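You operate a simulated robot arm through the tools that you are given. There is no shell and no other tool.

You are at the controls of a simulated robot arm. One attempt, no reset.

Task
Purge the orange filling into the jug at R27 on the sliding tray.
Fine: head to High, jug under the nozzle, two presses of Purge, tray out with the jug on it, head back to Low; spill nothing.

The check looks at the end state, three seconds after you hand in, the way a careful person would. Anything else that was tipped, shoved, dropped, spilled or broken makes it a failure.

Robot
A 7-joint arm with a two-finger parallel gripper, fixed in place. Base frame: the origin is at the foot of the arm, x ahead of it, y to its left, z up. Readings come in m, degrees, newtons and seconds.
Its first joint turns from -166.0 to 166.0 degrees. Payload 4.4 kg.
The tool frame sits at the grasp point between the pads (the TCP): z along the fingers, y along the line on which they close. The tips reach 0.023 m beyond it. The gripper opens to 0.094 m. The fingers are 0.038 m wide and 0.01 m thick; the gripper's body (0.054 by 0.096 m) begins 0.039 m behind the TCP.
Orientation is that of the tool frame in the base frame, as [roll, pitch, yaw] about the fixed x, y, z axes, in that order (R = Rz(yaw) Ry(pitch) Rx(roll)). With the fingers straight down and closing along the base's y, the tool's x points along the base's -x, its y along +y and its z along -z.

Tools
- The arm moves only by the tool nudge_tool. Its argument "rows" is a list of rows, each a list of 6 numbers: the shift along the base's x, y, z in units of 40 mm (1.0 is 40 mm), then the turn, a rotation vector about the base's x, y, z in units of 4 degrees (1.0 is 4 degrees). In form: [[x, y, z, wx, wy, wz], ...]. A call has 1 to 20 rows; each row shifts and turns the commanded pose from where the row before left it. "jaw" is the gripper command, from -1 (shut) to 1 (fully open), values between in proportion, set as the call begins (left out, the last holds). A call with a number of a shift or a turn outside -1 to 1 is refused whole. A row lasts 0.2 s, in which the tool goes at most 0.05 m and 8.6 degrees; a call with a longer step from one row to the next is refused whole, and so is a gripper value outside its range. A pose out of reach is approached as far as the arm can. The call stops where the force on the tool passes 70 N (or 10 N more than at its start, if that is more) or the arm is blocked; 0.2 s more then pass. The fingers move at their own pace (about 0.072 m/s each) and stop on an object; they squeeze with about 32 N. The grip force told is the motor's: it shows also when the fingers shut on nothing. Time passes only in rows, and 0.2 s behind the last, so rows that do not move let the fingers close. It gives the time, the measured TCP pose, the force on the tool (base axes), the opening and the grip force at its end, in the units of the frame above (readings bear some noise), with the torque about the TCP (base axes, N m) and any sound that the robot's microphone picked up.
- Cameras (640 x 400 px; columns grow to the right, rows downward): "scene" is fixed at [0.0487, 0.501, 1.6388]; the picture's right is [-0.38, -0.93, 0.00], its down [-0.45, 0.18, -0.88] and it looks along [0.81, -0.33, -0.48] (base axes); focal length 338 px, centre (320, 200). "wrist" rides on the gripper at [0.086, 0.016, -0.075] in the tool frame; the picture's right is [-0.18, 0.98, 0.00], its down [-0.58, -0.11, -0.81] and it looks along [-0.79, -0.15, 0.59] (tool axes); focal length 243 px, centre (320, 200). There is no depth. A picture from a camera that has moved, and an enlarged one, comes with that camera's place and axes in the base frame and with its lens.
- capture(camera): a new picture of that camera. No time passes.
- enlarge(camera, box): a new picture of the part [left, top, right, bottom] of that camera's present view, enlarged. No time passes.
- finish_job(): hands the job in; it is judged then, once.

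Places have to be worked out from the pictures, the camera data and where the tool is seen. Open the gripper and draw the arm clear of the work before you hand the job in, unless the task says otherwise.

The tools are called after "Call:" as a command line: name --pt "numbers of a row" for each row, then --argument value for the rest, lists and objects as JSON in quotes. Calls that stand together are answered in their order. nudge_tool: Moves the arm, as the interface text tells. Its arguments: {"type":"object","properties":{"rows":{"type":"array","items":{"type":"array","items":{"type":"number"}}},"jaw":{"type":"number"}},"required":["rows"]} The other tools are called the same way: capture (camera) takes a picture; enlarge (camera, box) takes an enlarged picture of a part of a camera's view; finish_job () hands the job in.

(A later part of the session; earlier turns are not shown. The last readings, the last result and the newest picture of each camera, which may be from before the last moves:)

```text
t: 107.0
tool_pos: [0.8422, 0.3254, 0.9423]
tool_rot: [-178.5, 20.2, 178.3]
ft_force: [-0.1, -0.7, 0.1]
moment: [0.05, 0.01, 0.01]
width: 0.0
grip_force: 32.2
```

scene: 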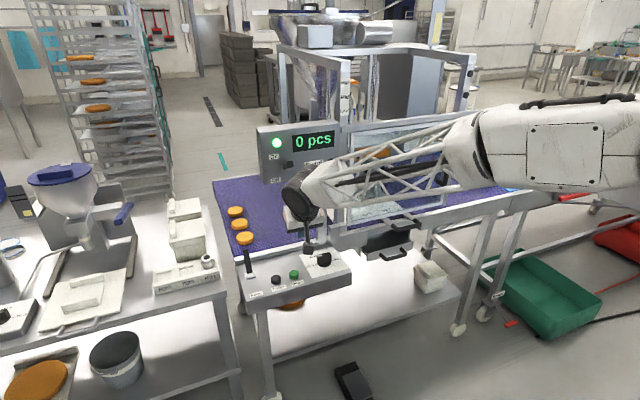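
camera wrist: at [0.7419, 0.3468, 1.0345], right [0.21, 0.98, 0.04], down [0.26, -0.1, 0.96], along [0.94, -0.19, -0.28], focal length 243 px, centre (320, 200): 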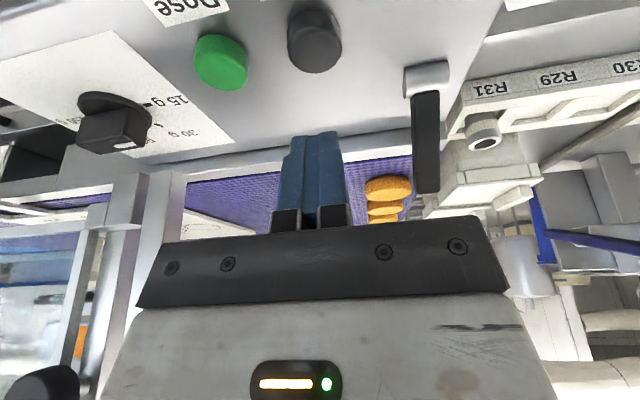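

No contact yet at z≈0.942; another 2.4 mm.

Call:
nudge_tool --pt "0 0 -0.03 0 0 0" --pt "0 0 -0.03 0 0 0" --pt "0 0 0 0 0 0"

Call:
enlarge --camera "wrist" --box '[250, 0, 420, 150]'

```text
t: 107.8
tool_pos: [0.8432, 0.3258, 0.9408]
tool_rot: [-178.6, 20.2, 178.3]
ft_force: [0.1, -1.3, 0.9]
moment: [0.03, 0.02, 0.02]
width: 0.0
grip_force: 32.4
```

```text
2.67 times, centred on (335, 75) of wrist
camera zoom: at [0.7382, 0.3475, 0.9801], right [0.21, 0.98, 0.04], down [0.26, -0.1, 0.96], along [0.94, -0.19, -0.28], focal length 647 px, centre (280, 533)
```

zoom: 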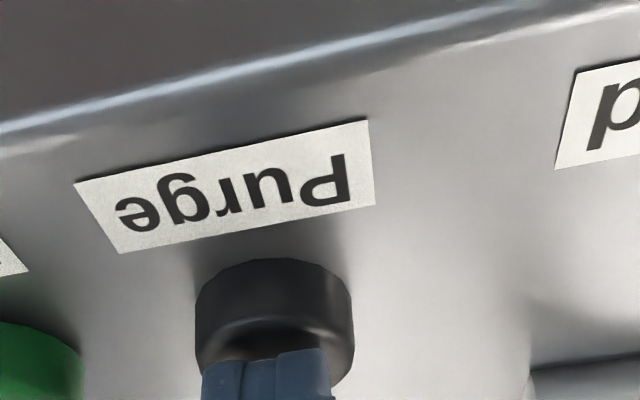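

Nearly touching (the fingertip's shadow meets the tip). Down another 2 mm, checking force and sound.

Call:
nudge_tool --pt "0 0 -0.03 0 0 0" --pt "0 0 -0.03 0 0 0"

```text
t: 108.4
tool_pos: [0.8435, 0.3265, 0.9387]
tool_rot: [-178.6, 20.2, 178.3]
ft_force: [-1.5, 0.1, 1.8]
moment: [0.01, 0.05, -0.02]
width: 0.0
grip_force: 32.3
heard: click
```

A click was heard at z≈0.938 — the first press. I'll lift off right away and look at the jug and display.

Call:
nudge_tool --pt "0 0 0.1 0 0 0" --pt "0 0 0.15 0 0 0" --pt "0 0 0.1 0 0 0" --pt "0 0 0 0 0 0"

Call:
capture --camera "scene"

Call:
enlarge --camera "scene" --box '[330, 120, 450, 210]'

Call:
enlarge --camera "scene" --box '[250, 110, 350, 190]'

```text
t: 109.4
tool_pos: [0.8438, 0.3271, 0.9518]
tool_rot: [-178.6, 20.2, 178.4]
ft_force: [-0.3, -0.8, 0.6]
moment: [0.01, -0.05, 0.0]
width: 0.0001
grip_force: 32.6
```

```text
taken
```

scene: 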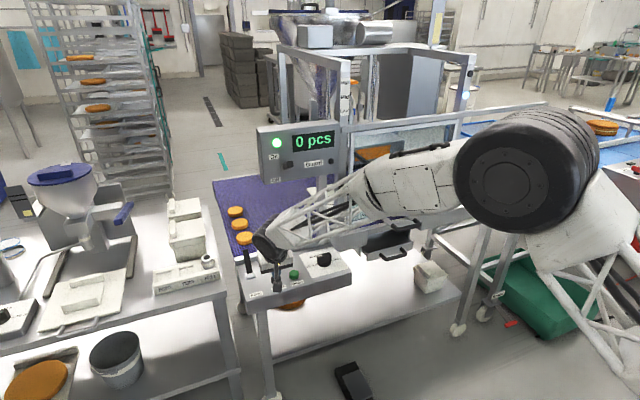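

```text
4.44 times, centred on (390, 165) of scene
camera zoom: at [0.0487, 0.501, 1.6388], right [-0.38, -0.93, 0.0], down [-0.45, 0.18, -0.88], along [0.81, -0.33, -0.48], focal length 1502 px, centre (9, 356)
```

zoom: 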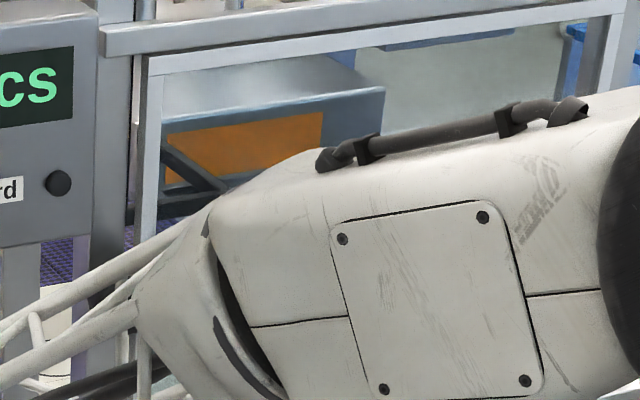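

```text
5.00 times, centred on (300, 150) of scene
camera zoom: at [0.0487, 0.501, 1.6388], right [-0.38, -0.93, 0.0], down [-0.45, 0.18, -0.88], along [0.81, -0.33, -0.48], focal length 1689 px, centre (420, 450)
```

zoom: 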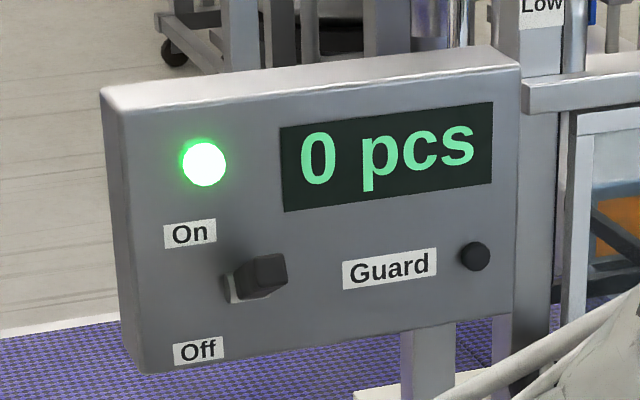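

The arm blocks the jug from the scene camera, and there seems to be a change near the right post. Zooming there.

Call:
enlarge --camera "scene" --box '[440, 60, 500, 110]'

Call:
enlarge --camera "wrist" --box '[0, 100, 250, 300]'

```text
8.00 times, centred on (470, 85) of scene
camera zoom: at [0.0487, 0.501, 1.6388], right [-0.38, -0.93, 0.0], down [-0.45, 0.18, -0.88], along [0.81, -0.33, -0.48], focal length 2703 px, centre (-880, 1120)
```

zoom: 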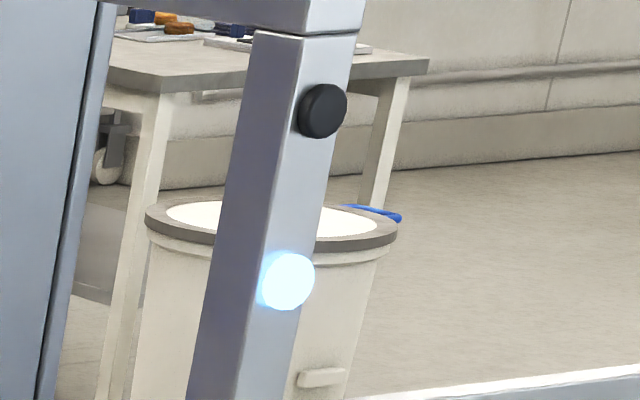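

```text
2.00 times, centred on (125, 200) of wrist
camera zoom: at [0.7383, 0.3476, 0.9913], right [0.21, 0.98, 0.04], down [0.26, -0.1, 0.96], along [0.94, -0.19, -0.28], focal length 485 px, centre (710, 200)
```

zoom: 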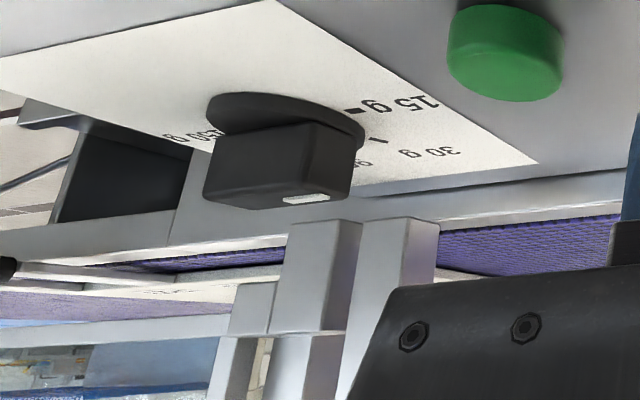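

The lower lamp on the right post has lit blue since the press, so the purge cycle is probably running. I'll lift a little more and wait, then look at the lamp again.

Call:
nudge_tool --pt "0 0 0.2 0 0 0" --pt "0 0 0 0 0 0" --pt "0 0 0 0 0 0" --pt "0 0 0 0 0 0" --pt "0 0 0 0 0 0" --pt "0 0 0 0 0 0" --pt "0 0 0 0 0 0" --pt "0 0 0 0 0 0" --pt "0 0 0 0 0 0" --pt "0 0 0 0 0 0"

Call:
enlarge --camera "scene" --box '[440, 60, 500, 110]'

Call:
enlarge --camera "scene" --box '[250, 110, 410, 210]'

```text
t: 111.6
tool_pos: [0.8435, 0.3247, 0.9608]
tool_rot: [-178.6, 20.2, 178.3]
ft_force: [-0.6, -0.2, 0.2]
moment: [-0.01, 0.0, 0.0]
width: 0.0
grip_force: 31.6
```

```text
8.00 times, centred on (470, 85) of scene
camera zoom: at [0.0487, 0.501, 1.6388], right [-0.38, -0.93, 0.0], down [-0.45, 0.18, -0.88], along [0.81, -0.33, -0.48], focal length 2703 px, centre (-880, 1120)
```

zoom: 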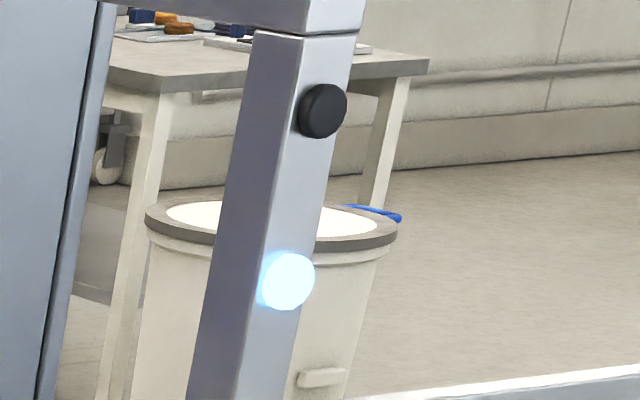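

```text
4.00 times, centred on (330, 160) of scene
camera zoom: at [0.0487, 0.501, 1.6388], right [-0.38, -0.93, 0.0], down [-0.45, 0.18, -0.88], along [0.81, -0.33, -0.48], focal length 1352 px, centre (280, 360)
```

zoom: 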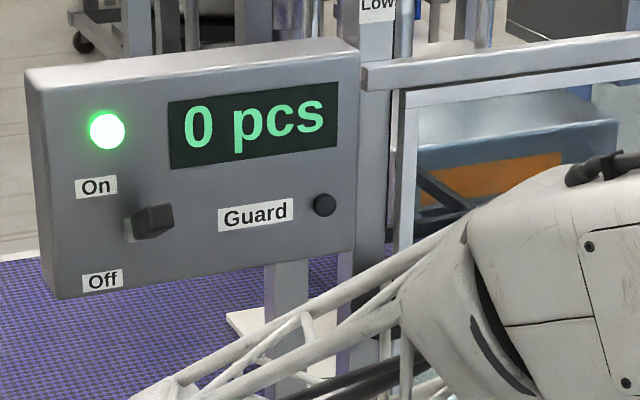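

The orange level in the head window has dropped, so the first purge dispensed; the blue lamp is still on. I'll move the arm aside (left and up) to see the jug and let the cycle finish.

Call:
nudge_tool --pt "-0.3 0 0.8 0 0 0" --pt "-0.5 0 0.8 0 0 0" --pt "-0.5 0 0.8 0 0 0" --pt "-0.8 0 0.5 0 0 0" --pt "-0.8 0 0.5 0 0 0" --pt "-0.8 0 0.5 0 0 0" --pt "-0.8 0 0.5 0 0 0" --pt "-0.8 0 0 0 0 0"

Call:
capture --camera "scene"

Call:
capture --camera "wrist"

```text
t: 113.4
tool_pos: [0.6323, 0.3256, 1.1369]
tool_rot: [-178.6, 20.1, 178.3]
ft_force: [1.0, -0.9, -0.4]
moment: [0.01, 0.01, 0.0]
width: 0.0002
grip_force: 31.9
```

```text
taken
```

scene: 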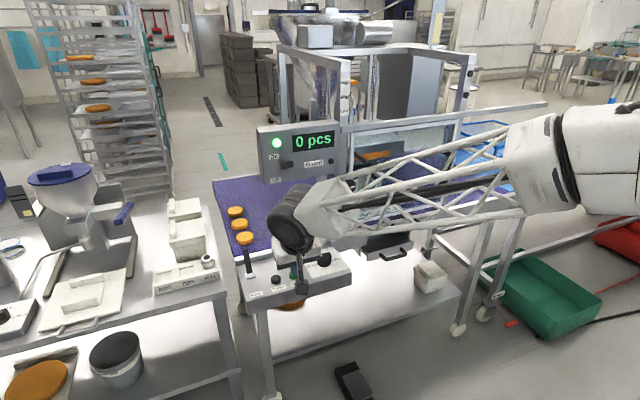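

```text
taken
camera wrist: at [0.5256, 0.3478, 1.1752], right [0.21, 0.98, 0.04], down [0.27, -0.1, 0.96], along [0.94, -0.19, -0.28], focal length 243 px, centre (320, 200)
```

wrist: 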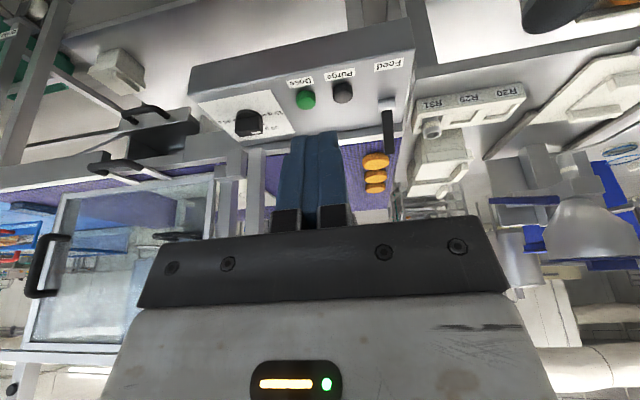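

I'll check the lamp, the head window and the jug (through both cameras).

Call:
enlarge --camera "scene" --box '[440, 60, 500, 110]'

Call:
enlarge --camera "scene" --box '[340, 130, 440, 220]'

Call:
enlarge --camera "wrist" --box '[40, 140, 260, 300]'

```text
8.00 times, centred on (470, 85) of scene
camera zoom: at [0.0487, 0.501, 1.6388], right [-0.38, -0.93, 0.0], down [-0.45, 0.18, -0.88], along [0.81, -0.33, -0.48], focal length 2703 px, centre (-880, 1120)
```

zoom: 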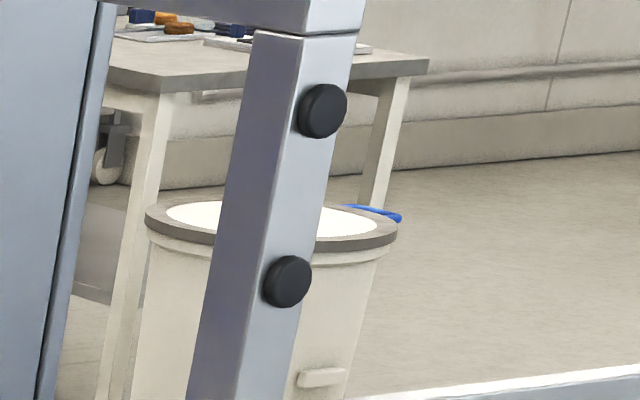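

```text
4.44 times, centred on (390, 175) of scene
camera zoom: at [0.0487, 0.501, 1.6388], right [-0.38, -0.93, 0.0], down [-0.45, 0.18, -0.88], along [0.81, -0.33, -0.48], focal length 1502 px, centre (9, 311)
```

zoom: 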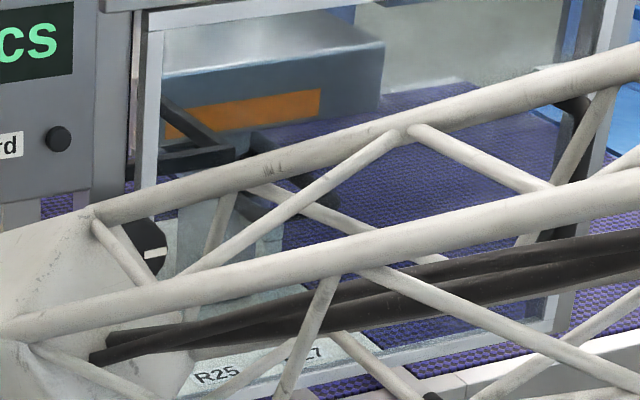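

```text
2.50 times, centred on (150, 220) of wrist
camera zoom: at [0.5256, 0.3478, 1.1752], right [0.21, 0.98, 0.04], down [0.27, -0.1, 0.96], along [0.94, -0.19, -0.28], focal length 606 px, centre (745, 150)
```

zoom: 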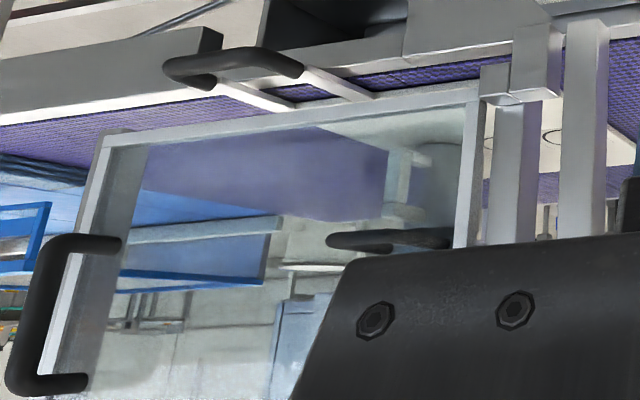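

The lamp is off and the window level fell to about half: the first purge is complete, with no sign of spillage. Returning over Purge for the second press.

Call:
nudge_tool --pt "0.8 0 0 0 0 0" --pt "0.8 0 -0.5 0 0 0" --pt "0.8 0 -0.5 0 0 0" --pt "0.8 0 -0.5 0 0 0" --pt "0.8 0 -0.5 0 0 0" --pt "0.5 0 -0.8 0 0 0" --pt "0.5 0 -0.8 0 0 0" --pt "0.3 0 -0.8 0 0 0" --pt "0 0 0 0 0 0"

Call:
capture --camera "wrist"

```text
t: 115.4
tool_pos: [0.8444, 0.3257, 0.9609]
tool_rot: [-178.7, 20.1, 178.3]
ft_force: [0.6, 0.2, 0.0]
moment: [0.0, -0.02, -0.03]
width: 0.0
grip_force: 32.4
```

```text
taken
camera wrist: at [0.7387, 0.3467, 0.9998], right [0.21, 0.98, 0.04], down [0.26, -0.1, 0.96], along [0.94, -0.19, -0.28], focal length 243 px, centre (320, 200)
```

wrist: 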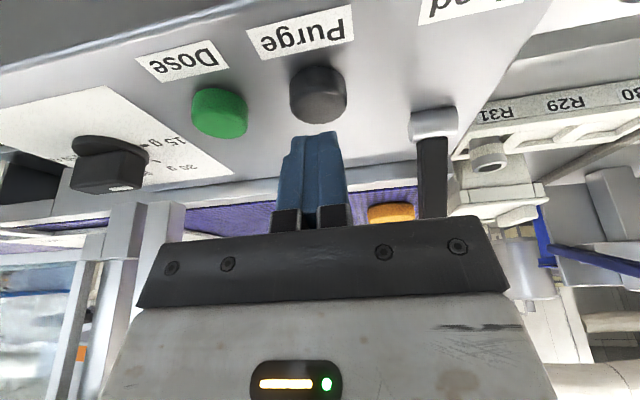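

Back over Purge at the same spot. I'll lower to just above the earlier click height and stop there.

Call:
nudge_tool --pt "0 0 -0.2 0 0 0" --pt "0 0 -0.15 0 0 0" --pt "0 0 -0.1 0 0 0" --pt "0 0 -0.05 0 0 0"

```text
t: 116.4
tool_pos: [0.8437, 0.326, 0.941]
tool_rot: [-178.6, 20.3, 178.3]
ft_force: [-0.4, -1.3, 1.5]
moment: [-0.03, 0.05, 0.02]
width: 0.0003
grip_force: 31.6
```

At z≈0.941 with no click yet; now the last 2.5 mm for the second press.

Call:
nudge_tool --pt "0 0 -0.03 0 0 0" --pt "0 0 -0.03 0 0 0"

```text
t: 117.0
tool_pos: [0.8443, 0.3256, 0.9375]
tool_rot: [-178.5, 20.2, 178.3]
ft_force: [-0.7, -0.8, 2.2]
moment: [-0.04, 0.03, -0.01]
width: 0.0
grip_force: 31.5
heard: click
```

The second click was heard. I'll lift off straight up and check the lamp.

Call:
nudge_tool --pt "0 0 0.15 0 0 0" --pt "0 0 0.3 0 0 0" --pt "0 0 0.5 0 0 0"

Call:
enlarge --camera "scene" --box '[440, 60, 500, 110]'

Call:
enlarge --camera "scene" --box '[250, 110, 410, 210]'

```text
t: 117.8
tool_pos: [0.8445, 0.3263, 0.9762]
tool_rot: [-178.5, 20.3, 178.3]
ft_force: [0.2, 0.2, -0.5]
moment: [0.01, -0.02, -0.01]
width: 0.0001
grip_force: 31.7
```

```text
8.00 times, centred on (470, 85) of scene
camera zoom: at [0.0487, 0.501, 1.6388], right [-0.38, -0.93, 0.0], down [-0.45, 0.18, -0.88], along [0.81, -0.33, -0.48], focal length 2703 px, centre (-880, 1120)
```

zoom: 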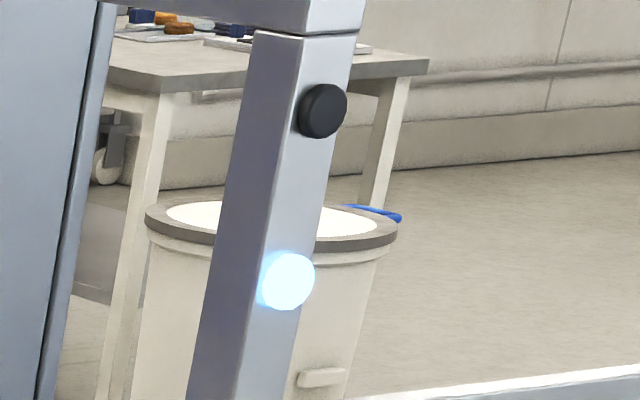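

```text
4.00 times, centred on (330, 160) of scene
camera zoom: at [0.0487, 0.501, 1.6388], right [-0.38, -0.93, 0.0], down [-0.45, 0.18, -0.88], along [0.81, -0.33, -0.48], focal length 1352 px, centre (280, 360)
```

zoom: 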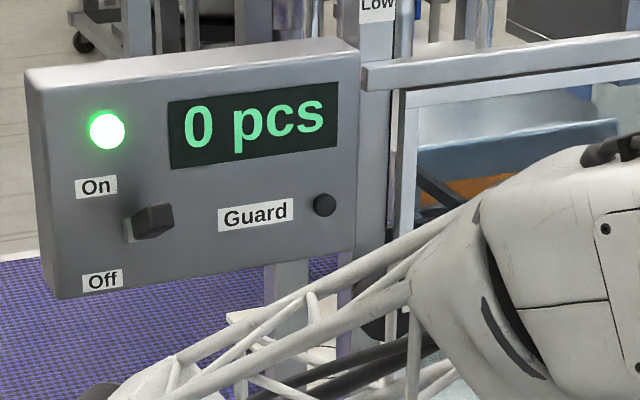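

The second purge is running. I'll withdraw from the panel and return to the front viewing position while it finishes.

Call:
nudge_tool --pt "-0.3 0 0.6 0 0 0" --pt "-0.5 0 0.8 0 0 0" --pt "-0.5 0 0.8 0 0 0" --pt "-0.8 0 0.5 0 0 0" --pt "-0.8 0 0.3 0 0 0" --pt "-0.8 -0.3 0.2 0 0 0" --pt "-0.4 -0.8 0 0 0 0" --pt "0 -0.95 0 0 0 0"

Call:
nudge_tool --pt "0.1 -0.95 -0.1 0 -0.5 0" --pt "0.1 -0.95 -0.1 0 -0.5 0" --pt "0.1 -0.95 -0.1 0 -0.5 0" --pt "0.1 -0.95 -0.1 0 -0.5 0" --pt "0.1 -0.95 -0.1 0 -0.5 0" --pt "0.1 -0.95 -0.1 0 -0.5 0" --pt "0.1 -0.95 -0.1 0 -0.5 0" --pt "0.1 -0.95 -0.1 0 -0.5 0" --pt "0.1 -0.95 -0.1 0 -0.5 0" --pt "0.1 -0.95 -0.1 0 -0.5 0" --pt "0.1 -0.95 -0.1 0 -0.5 0" --pt "0.1 -0.6 0 0 -0.3 0" --jaw 1

Call:
capture --camera "wrist"

Call:
capture --camera "scene"

```text
t: 119.6
tool_pos: [0.6794, 0.2437, 1.105]
tool_rot: [-178.6, 20.2, 178.4]
ft_force: [0.3, 0.6, -0.3]
moment: [0.04, -0.03, -0.01]
width: 0.0002
grip_force: 31.9
```

```text
t: 122.2
tool_pos: [0.7276, -0.1971, 1.0607]
tool_rot: [-179.5, 43.4, 177.8]
ft_force: [-0.3, -0.7, -0.3]
moment: [0.0, 0.01, -0.01]
width: 0.0939
grip_force: 0.0
```

```text
taken
camera wrist: at [0.6151, -0.1762, 1.0543], right [0.18, 0.98, 0.12], down [-0.14, -0.1, 0.99], along [0.97, -0.19, 0.12], focal length 243 px, centre (320, 200)
```

wrist: 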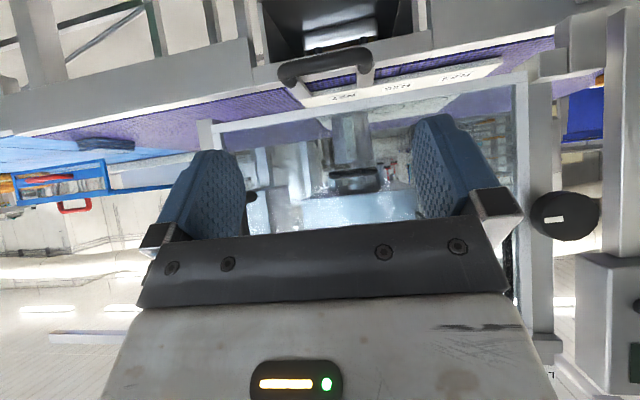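

```text
taken
```

scene: 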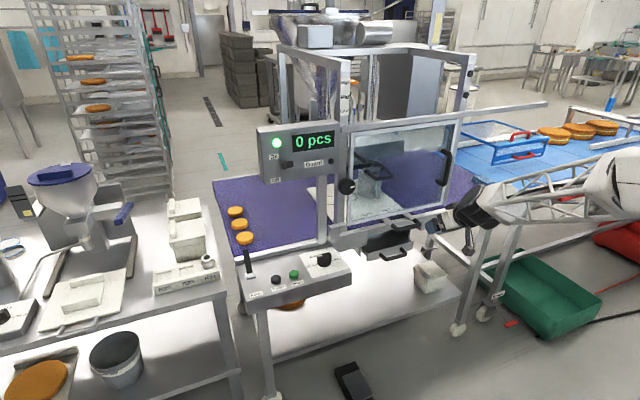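

The head window now shows no orange. I'll enlarge the jug, nozzle, tray surface and lamp to check the cycle has ended and nothing drips.

Call:
enlarge --camera "scene" --box '[340, 130, 440, 220]'

Call:
enlarge --camera "wrist" --box '[290, 70, 440, 220]'

Call:
enlarge --camera "scene" --box '[440, 60, 500, 110]'

Call:
enlarge --camera "scene" --box '[358, 145, 412, 200]'

```text
4.44 times, centred on (390, 175) of scene
camera zoom: at [0.0487, 0.501, 1.6388], right [-0.38, -0.93, 0.0], down [-0.45, 0.18, -0.88], along [0.81, -0.33, -0.48], focal length 1502 px, centre (9, 311)
```

zoom: 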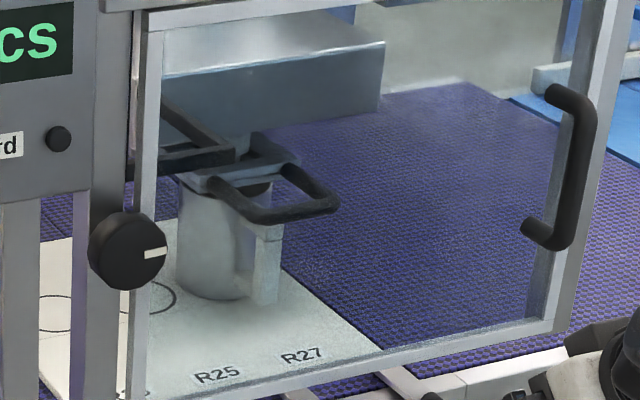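

```text
2.67 times, centred on (365, 145) of wrist
camera zoom: at [0.6151, -0.1762, 1.0543], right [0.18, 0.98, 0.12], down [-0.14, -0.1, 0.99], along [0.97, -0.19, 0.12], focal length 647 px, centre (200, 347)
```

zoom: 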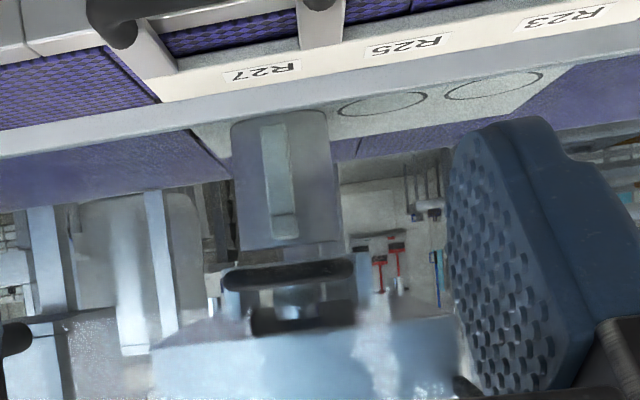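

```text
8.00 times, centred on (470, 85) of scene
camera zoom: at [0.0487, 0.501, 1.6388], right [-0.38, -0.93, 0.0], down [-0.45, 0.18, -0.88], along [0.81, -0.33, -0.48], focal length 2703 px, centre (-880, 1120)
```

zoom: 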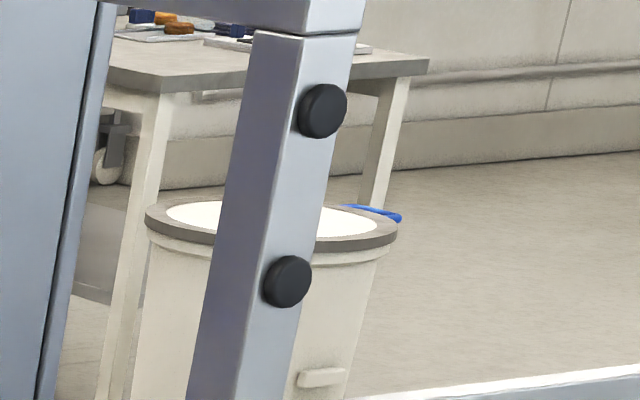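

```text
7.27 times, centred on (385, 172) of scene
camera zoom: at [0.0487, 0.501, 1.6388], right [-0.38, -0.93, 0.0], down [-0.45, 0.18, -0.88], along [0.81, -0.33, -0.48], focal length 2457 px, centre (-153, 400)
```

zoom: 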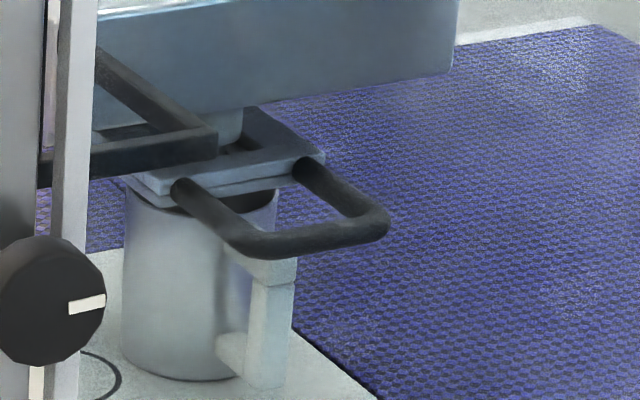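

The window is empty, the lamp is off, and the tray surface is clean. Now I'll roll back to the bar-gripping orientation and go to the tray handle with the jaw half open.

Call:
nudge_tool --pt "0 0 0 0.687 -0.03 -0.726" --pt "0 0 0 0.687 -0.03 -0.726" --pt "0 0 0 0.687 -0.03 -0.726" --pt "0 0 0 0.687 -0.03 -0.726" --pt "0 0 0 0.687 -0.03 -0.726" --pt "0 0 0 0.687 -0.03 -0.726" --pt "0 0 0 0.687 -0.03 -0.726" --pt "0 0 0 0.687 -0.03 -0.726" --pt "0 0 0 0.687 -0.03 -0.726" --pt "0 0 0 0.687 -0.03 -0.726" --pt "0 0 0 0.687 -0.03 -0.726" --pt "0 0 0 0.687 -0.03 -0.726" --pt "0 0 0 0.687 -0.03 -0.726" --pt "0 0 0 0.687 -0.03 -0.726" --pt "0 0 0 0.687 -0.03 -0.726" --pt "0 0 0 0.687 -0.03 -0.726" --pt "0 0 0 0.687 -0.03 -0.726" --pt "0 0 0 0.687 -0.03 -0.726" --pt "0 0 0 0.687 -0.03 -0.726" --pt "0 0 0 0.687 -0.03 -0.726" --jaw 0.1

Call:
nudge_tool --pt "0 0 0 0.687 -0.03 -0.726" --pt "0 0 0 0.687 -0.03 -0.726" --pt "0.594 -0.022 -0.21 0 0 0" --pt "0.594 -0.022 -0.21 0 0 0" --pt "0.594 -0.022 -0.21 0 0 0" --pt "0.594 -0.022 -0.21 0 0 0" --pt "0 0 0 0 0 0"

Call:
capture --camera "wrist"

```text
t: 126.4
tool_pos: [0.7279, -0.1982, 1.0604]
tool_rot: [137.2, 7.0, 95.0]
ft_force: [0.1, 0.2, 0.3]
moment: [0.02, 0.03, 0.0]
width: 0.0517
grip_force: 0.1
```

```text
t: 128.0
tool_pos: [0.8237, -0.2011, 1.0268]
tool_rot: [136.8, 1.5, 89.2]
ft_force: [0.2, -0.2, 0.1]
moment: [0.01, -0.02, -0.03]
width: 0.0518
grip_force: 0.0
```

```text
taken
camera wrist: at [0.7859, -0.1122, 1.0891], right [0.71, -0.18, 0.68], down [-0.64, -0.56, 0.53], along [0.29, -0.81, -0.51], focal length 243 px, centre (320, 200)
```

wrist: 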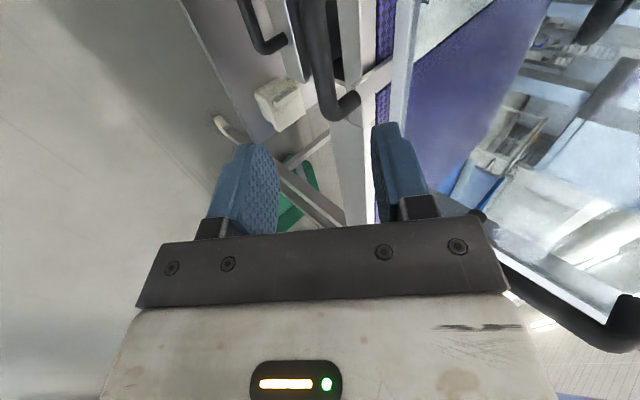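

Aligned as before; advancing onto the bar.

Call:
nudge_tool --pt "0.4065 0 -0.4365 0 0 0" --pt "0.4065 0 -0.4365 0 0 0" --pt "0.4065 0 -0.4365 0 0 0" --pt "0.4065 0 -0.4365 0 0 0" --pt "0.4065 0 -0.4365 0 0 0" --pt "0 0 0 0 0 0"

Call:
capture --camera "wrist"

```text
t: 129.4
tool_pos: [0.9054, -0.2018, 0.9402]
tool_rot: [136.7, 1.4, 89.2]
ft_force: [-0.2, -1.1, -0.6]
moment: [-0.01, 0.01, -0.01]
width: 0.0518
grip_force: 0.0
```

```text
taken
camera wrist: at [0.8674, -0.1126, 1.0018], right [0.71, -0.18, 0.68], down [-0.64, -0.56, 0.53], along [0.29, -0.81, -0.51], focal length 243 px, centre (320, 200)
```

wrist: 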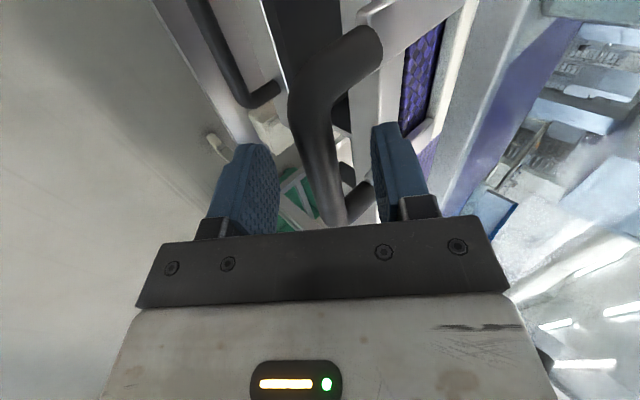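

The bar is between the fingers in the same place as before. Closing, then a gentle start toward -y.

Call:
nudge_tool --pt "0 0 0 0 0 0" --pt "0 0 0 0 0 0" --pt "0 0 0 0 0 0" --pt "0 -0.05 0 0 0 0" --pt "0 -0.1 0 0 0 0" --pt "0 -0.15 0 0 0 0" --pt "0 -0.15 0 0 0 0" --pt "0 -0.1 0 0 0 0" --pt "0 -0.05 0 0 0 0" --jaw -1

Call:
enlarge --camera "scene" --box '[350, 140, 430, 210]'

```text
t: 131.4
tool_pos: [0.9049, -0.2255, 0.9395]
tool_rot: [136.7, 1.5, 89.3]
ft_force: [33.3, 1.5, 19.7]
moment: [1.49, -0.56, -0.9]
width: 0.0181
grip_force: 44.8
```

```text
5.71 times, centred on (390, 175) of scene
camera zoom: at [0.0487, 0.501, 1.6388], right [-0.38, -0.93, 0.0], down [-0.45, 0.18, -0.88], along [0.81, -0.33, -0.48], focal length 1931 px, centre (-80, 343)
```

zoom: 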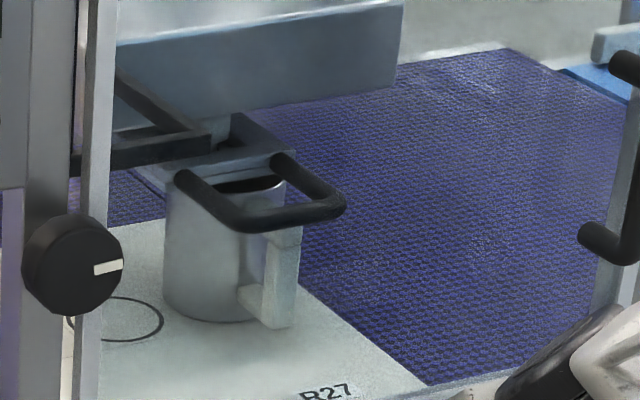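

The tray moves smoothly with the jug upright. Continuing gently toward the outer position, 0.2 m at about 6 cm/s.

Call:
nudge_tool --pt "0.012 -0.1 0 0 0 0" --pt "0 -0.2 0 0 0 0" --pt "0 -0.3 0 0 0 0" --pt "0 -0.3 0 0 0 0" --pt "0 -0.3 0 0 0 0" --pt "0 -0.3 0 0 0 0" --pt "0 -0.3 0 0 0 0" --pt "0 -0.3 0 0 0 0" --pt "0 -0.3 0 0 0 0" --pt "0 -0.3 0 0 0 0" --pt "0 -0.3 0 0 0 0" --pt "0 -0.3 0 0 0 0" --pt "0 -0.3 0 0 0 0" --pt "0 -0.3 0 0 0 0" --pt "0 -0.3 0 0 0 0" --pt "0 -0.3 0 0 0 0" --pt "0 -0.3 0 0 0 0" --pt "0 -0.2 0 0 0 0" --pt "0 -0.1 0 0 0 0"

Call:
enlarge --camera "scene" --box '[350, 120, 510, 230]'

```text
t: 135.4
tool_pos: [0.9055, -0.429, 0.9407]
tool_rot: [136.7, 1.5, 89.3]
ft_force: [35.6, -2.0, 37.1]
moment: [1.19, -0.74, -1.27]
width: 0.0185
grip_force: 44.8
```

```text
3.64 times, centred on (430, 175) of scene
camera zoom: at [0.0487, 0.501, 1.6388], right [-0.38, -0.93, 0.0], down [-0.45, 0.18, -0.88], along [0.81, -0.33, -0.48], focal length 1229 px, centre (-80, 291)
```

zoom: 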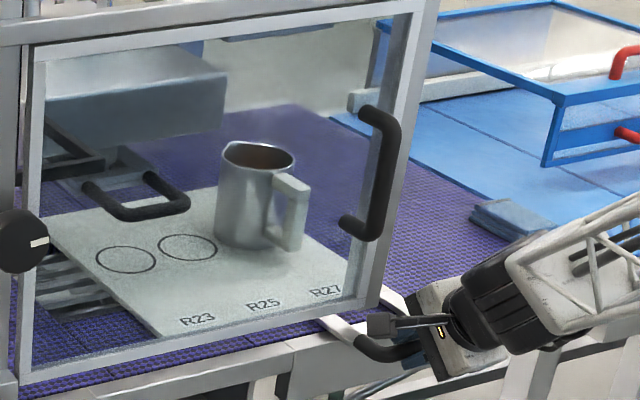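

The jug now holds orange filling and rides steadily; the cloth is untouched. Continuing another 0.2 m with a tiny preload correction.

Call:
nudge_tool --pt "0.01 -0.1 0.015 0 0 0" --pt "0 -0.2 0 0 0 0" --pt "0 -0.3 0 0 0 0" --pt "0 -0.3 0 0 0 0" --pt "0 -0.3 0 0 0 0" --pt "0 -0.3 0 0 0 0" --pt "0 -0.3 0 0 0 0" --pt "0 -0.3 0 0 0 0" --pt "0 -0.3 0 0 0 0" --pt "0 -0.3 0 0 0 0" --pt "0 -0.3 0 0 0 0" --pt "0 -0.3 0 0 0 0" --pt "0 -0.3 0 0 0 0" --pt "0 -0.3 0 0 0 0" --pt "0 -0.3 0 0 0 0" --pt "0 -0.3 0 0 0 0" --pt "0 -0.3 0 0 0 0" --pt "0 -0.2 0 0 0 0" --pt "0 -0.1 0 0 0 0"

Call:
enlarge --camera "scene" --box '[420, 130, 520, 210]'

```text
t: 139.4
tool_pos: [0.9061, -0.634, 0.9399]
tool_rot: [136.9, 1.5, 89.2]
ft_force: [14.7, 2.6, 26.0]
moment: [1.5, -0.43, -0.96]
width: 0.0182
grip_force: 44.8
```

```text
5.00 times, centred on (470, 170) of scene
camera zoom: at [0.0487, 0.501, 1.6388], right [-0.38, -0.93, 0.0], down [-0.45, 0.18, -0.88], along [0.81, -0.33, -0.48], focal length 1689 px, centre (-430, 350)
```

zoom: 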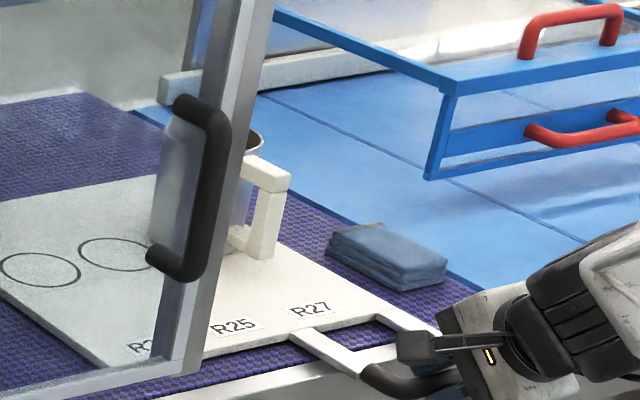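

About 25 mm remain to the tray's original outer position (labels 24 px short of where they started). Finishing that gently.

Call:
nudge_tool --pt "0 -0.08 0 0 0 0" --pt "0 -0.14 0 0 0 0" --pt "0 -0.18 0 0 0 0" --pt "0 -0.14 0 0 0 0" --pt "0 -0.08 0 0 0 0" --pt "0 -0.02 0 0 0 0" --pt "0 0 0 0 0 0"

Call:
enlarge --camera "scene" --box '[420, 130, 520, 210]'

```text
t: 141.0
tool_pos: [0.9049, -0.6585, 0.9409]
tool_rot: [136.8, 1.5, 89.2]
ft_force: [9.9, -1.7, 24.5]
moment: [1.38, -0.44, -1.06]
width: 0.0183
grip_force: 45.2
```

```text
5.00 times, centred on (470, 170) of scene
camera zoom: at [0.0487, 0.501, 1.6388], right [-0.38, -0.93, 0.0], down [-0.45, 0.18, -0.88], along [0.81, -0.33, -0.48], focal length 1689 px, centre (-430, 350)
```

zoom: 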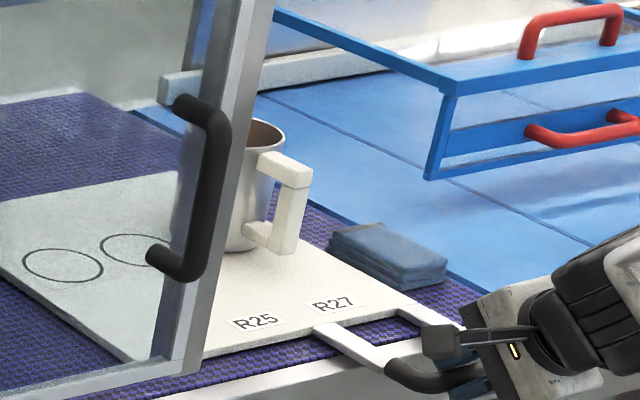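

The tray is within ~2 mm of its original place and the jug is upright with filling inside. One last 1.5 mm, then I'll release the handle and back off.

Call:
nudge_tool --pt "0 -0.04 0.01 0 0 0" --pt "0 0 0 0 0 0" --pt "0 0 0 0 0 0"

Call:
nudge_tool --pt "0 0 0 0 0 0" --pt "0 0 0 0 0 0" --pt "0 0 0 0 0 0" --pt "-0.34 0 0.36 0 0 0" --pt "-0.5 0 0.55 0 0 0" --pt "-0.6 0 0.6 0 0 0" --pt "-0.6 0.2 0.6 0 0 0" --pt "-0.6 0.4 0.6 0 0 0" --jaw 0.3

Call:
capture --camera "scene"

Call:
enlarge --camera "scene" --box '[420, 130, 520, 210]'

```text
t: 141.8
tool_pos: [0.9051, -0.6606, 0.9407]
tool_rot: [136.8, 1.4, 89.2]
ft_force: [12.4, -1.8, 21.4]
moment: [1.2, -0.35, -1.22]
width: 0.0182
grip_force: 44.8
```

```text
t: 143.6
tool_pos: [0.8001, -0.6367, 1.0475]
tool_rot: [136.9, 1.4, 89.3]
ft_force: [0.1, -0.6, -1.4]
moment: [-0.01, -0.04, 0.01]
width: 0.0612
grip_force: 0.0
```

```text
taken
```

scene: 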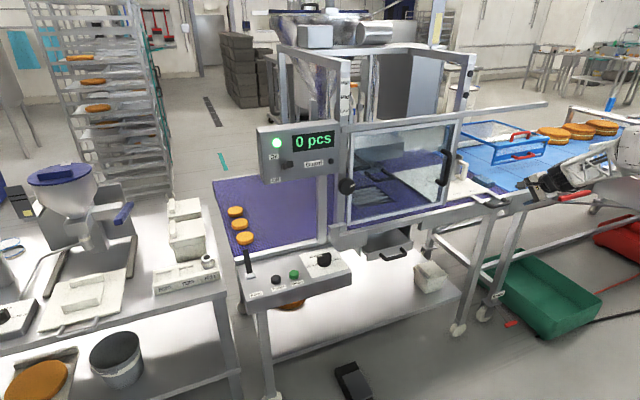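

```text
5.00 times, centred on (470, 170) of scene
camera zoom: at [0.0487, 0.501, 1.6388], right [-0.38, -0.93, 0.0], down [-0.45, 0.18, -0.88], along [0.81, -0.33, -0.48], focal length 1689 px, centre (-430, 350)
```

zoom: 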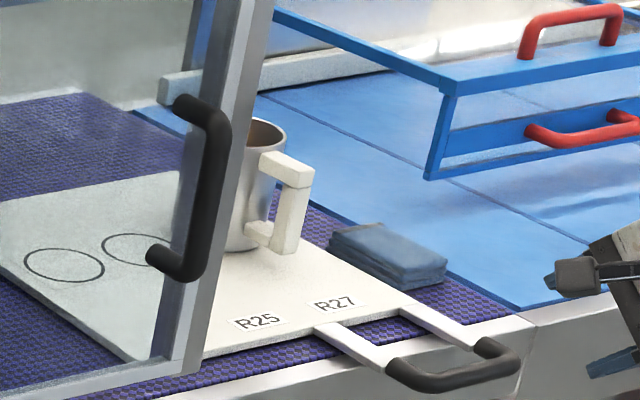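

The tray is back at its original position, jug upright at R27 with the filling, cloth untouched. Now to lower the head: I'll bring the arm back to the centre in front of the machine before re-orienting for the knob.

Call:
nudge_tool --pt "-0.25 0.959 0.308 0 0 0" --pt "-0.25 0.959 0.308 0 0 0" --pt "-0.25 0.959 0.308 0 0 0" --pt "-0.25 0.959 0.308 0 0 0" --pt "-0.25 0.959 0.308 0 0 0" --pt "-0.25 0.959 0.308 0 0 0" --pt "-0.25 0.959 0.308 0 0 0" --pt "-0.25 0.959 0.308 0 0 0" --pt "-0.25 0.959 0.308 0 0 0" --pt "-0.25 0.959 0.308 0 0 0.8" --pt "-0.25 0.959 0.308 0 0 0.8" --pt "-0.25 0.959 0.308 0 0 0.8" --pt "-0.25 0.959 0.308 0 0 0.8" --pt "-0.25 0.959 0.308 0 0 0.8" --jaw 1

Call:
nudge_tool --pt "0 0 0 0.276 -0.961 0" --pt "0 0 0 0.276 -0.961 0" --pt "0 0 0 0.276 -0.961 0" --pt "0 0 0 0.276 -0.961 0" --pt "0 0 0 0.276 -0.961 0" --pt "0 0 0 0.276 -0.961 0" --pt "0 0 0 0.276 -0.961 0" --pt "0 0 0 0.276 -0.961 0" --pt "0 0 0 0.276 -0.961 0" --pt "0 0 0 0.276 -0.961 0"

Call:
capture --camera "scene"

Call:
capture --camera "wrist"

```text
t: 146.6
tool_pos: [0.6602, -0.0991, 1.2212]
tool_rot: [136.9, 1.4, 105.3]
ft_force: [0.7, -0.4, 0.2]
moment: [0.01, -0.03, -0.03]
width: 0.0941
grip_force: 0.0
```

```text
t: 148.8
tool_pos: [0.6609, -0.0993, 1.2223]
tool_rot: [96.8, 0.8, 104.5]
ft_force: [-0.1, 0.3, -1.1]
moment: [0.0, -0.02, 0.01]
width: 0.0938
grip_force: 0.1
```

```text
taken
```

scene: 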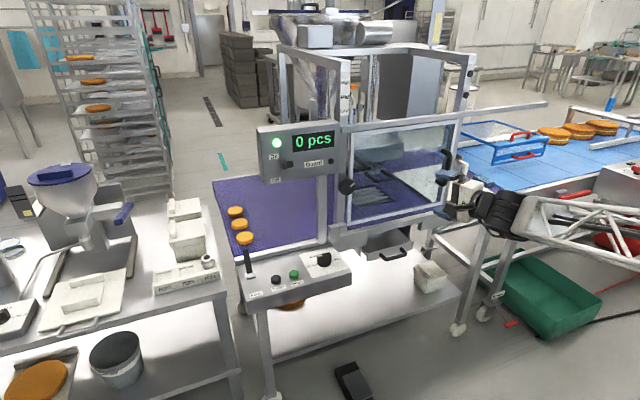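

```text
taken
camera wrist: at [0.5693, -0.033, 1.2442], right [0.16, -0.14, 0.98], down [-0.64, -0.77, -0.01], along [0.75, -0.63, -0.21], focal length 243 px, centre (320, 200)
```

wrist: 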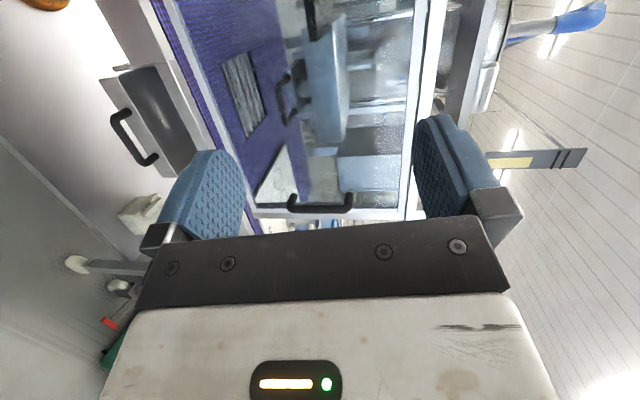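

Orientation reached without trouble. I'll finish levelling the tool, pre-roll about +12° for the counter-clockwise stroke, and move to the standoff in front of the knob.

Call:
nudge_tool --pt "0.3 0.2 0 0.235 -0.82 0.2" --pt "0.5 0.3 -0.2 0.235 -0.82 0.2" --pt "0.7 0.45 -0.3 1 0 0" --pt "0.7 0.45 -0.3 1 0 0" --pt "0.7 0.45 -0.3 1 0 0" --pt "0.7 0.45 -0.35 0 0 0" --pt "0.7 0.45 -0.35 0 0 0" --pt "0.75 0.5 -0.35 0 0 0" --pt "0 0 0 0 0 0"

Call:
capture --camera "wrist"

Call:
enlarge --camera "scene" --box '[310, 110, 450, 230]'

```text
t: 150.8
tool_pos: [0.861, 0.031, 1.1334]
tool_rot: [86.8, -10.9, 106.3]
ft_force: [-0.6, -0.2, 0.6]
moment: [-0.01, -0.02, 0.0]
width: 0.0942
grip_force: 0.1
```

```text
taken
camera wrist: at [0.7658, 0.0893, 1.1615], right [0.05, -0.37, 0.93], down [-0.61, -0.74, -0.26], along [0.79, -0.56, -0.26], focal length 243 px, centre (320, 200)
```

wrist: 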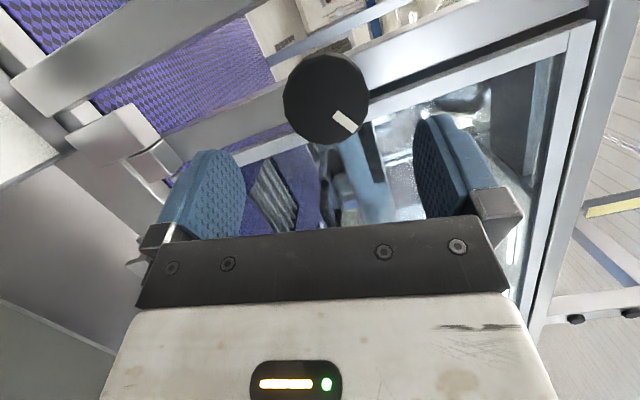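

```text
3.33 times, centred on (380, 170) of scene
camera zoom: at [0.0487, 0.501, 1.6388], right [-0.38, -0.93, 0.0], down [-0.45, 0.18, -0.88], along [0.81, -0.33, -0.48], focal length 1126 px, centre (120, 300)
```

zoom: 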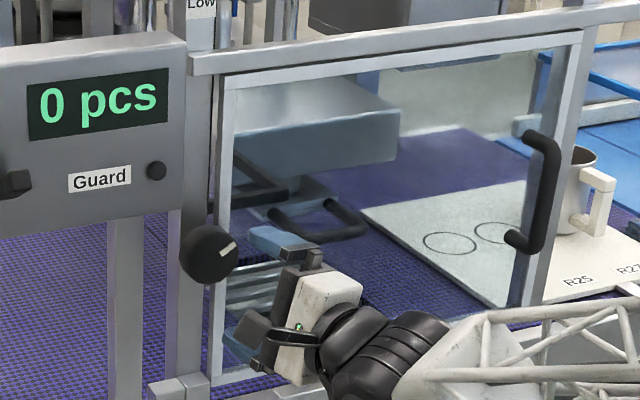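

The knob's mark now points to about 2 o'clock instead of 3 — I need to check whether the head has sunk a little. Zooming on the pointer and knob.

Call:
enlarge --camera "scene" --box '[330, 70, 410, 130]'

Call:
enlarge --camera "scene" --box '[335, 170, 365, 200]'

```text
6.67 times, centred on (370, 100) of scene
camera zoom: at [0.0487, 0.501, 1.6388], right [-0.38, -0.93, 0.0], down [-0.45, 0.18, -0.88], along [0.81, -0.33, -0.48], focal length 2252 px, centre (-13, 867)
```

zoom: 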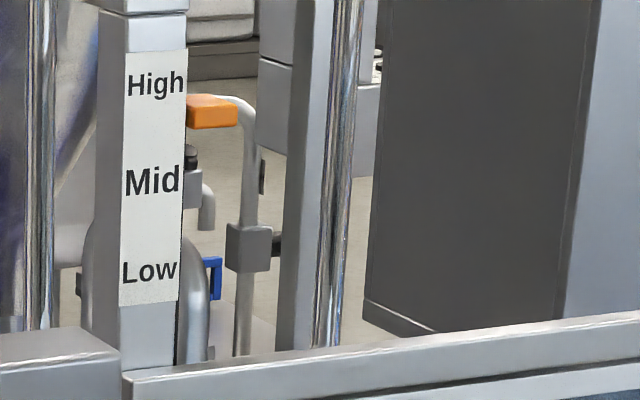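

```text
13.33 times, centred on (350, 185) of scene
camera zoom: at [0.0487, 0.501, 1.6388], right [-0.38, -0.93, 0.0], down [-0.45, 0.18, -0.88], along [0.81, -0.33, -0.48], focal length 4505 px, centre (-80, 400)
```

zoom: 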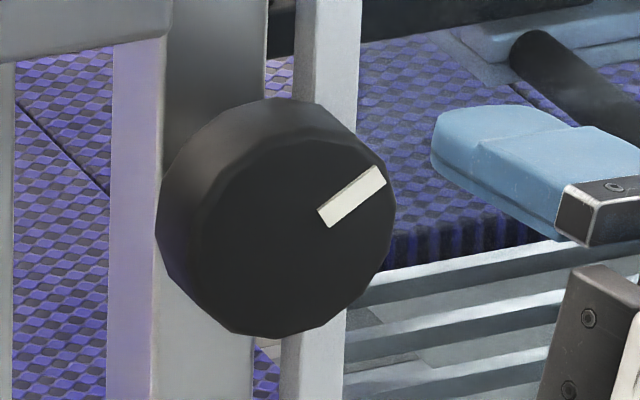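

The head has sunk by about 30° of knob travel since the tray came out. I'll wait one second without moving to see if it is still drifting.

Call:
nudge_tool --pt "0 0 0 0 0 0" --pt "0 0 0 0 0 0" --pt "0 0 0 0 0 0" --pt "0 0 0 0 0 0" --pt "0 0 0 0 0 0"

Call:
enlarge --camera "scene" --box '[330, 70, 410, 130]'

Call:
enlarge --camera "scene" --box '[335, 170, 365, 200]'

```text
t: 152.0
tool_pos: [0.8613, 0.0305, 1.1339]
tool_rot: [86.6, -11.0, 106.3]
ft_force: [0.0, 0.3, -0.2]
moment: [0.02, -0.01, 0.03]
width: 0.0941
grip_force: 0.0
```

```text
6.67 times, centred on (370, 100) of scene
camera zoom: at [0.0487, 0.501, 1.6388], right [-0.38, -0.93, 0.0], down [-0.45, 0.18, -0.88], along [0.81, -0.33, -0.48], focal length 2252 px, centre (-13, 867)
```

zoom: 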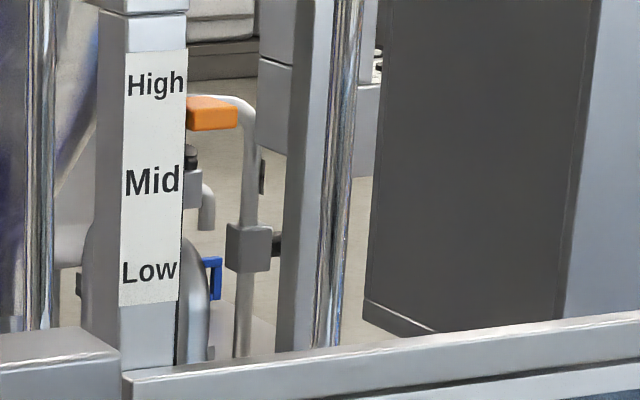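

```text
13.33 times, centred on (350, 185) of scene
camera zoom: at [0.0487, 0.501, 1.6388], right [-0.38, -0.93, 0.0], down [-0.45, 0.18, -0.88], along [0.81, -0.33, -0.48], focal length 4505 px, centre (-80, 400)
```

zoom: 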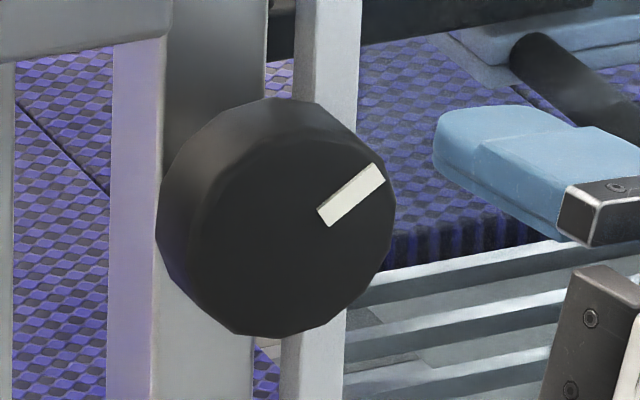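

It is creeping down very slowly (≈2°/s), toward Low, which is the wanted direction. I'll take hold of the knob now and wind it down under control.

Call:
nudge_tool --pt "0.37 0.103 0.032 0 0 0" --pt "0.37 0.103 0.032 0 0 0" --pt "0.37 0.103 0.032 0 0 0" --pt "0.37 0.103 0.032 0 0 0" --pt "0 0 0 0 0 0"

Call:
capture --camera "wrist"

```text
t: 153.2
tool_pos: [0.922, 0.0469, 1.1415]
tool_rot: [86.7, -10.9, 106.2]
ft_force: [0.0, 0.3, -0.2]
moment: [-0.02, 0.02, -0.03]
width: 0.0938
grip_force: 0.0
```

```text
taken
camera wrist: at [0.8262, 0.1054, 1.1679], right [0.05, -0.37, 0.93], down [-0.61, -0.74, -0.26], along [0.79, -0.56, -0.26], focal length 243 px, centre (320, 200)
```

wrist: 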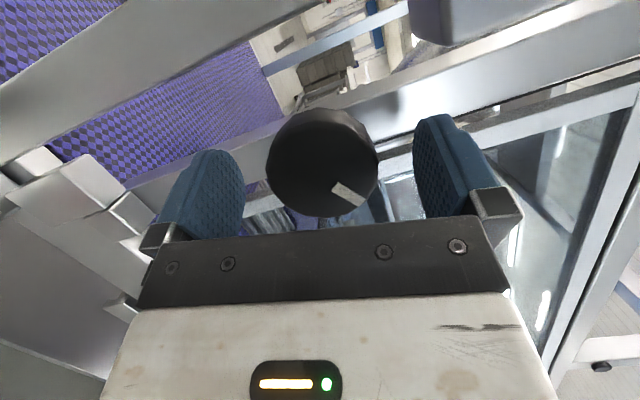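

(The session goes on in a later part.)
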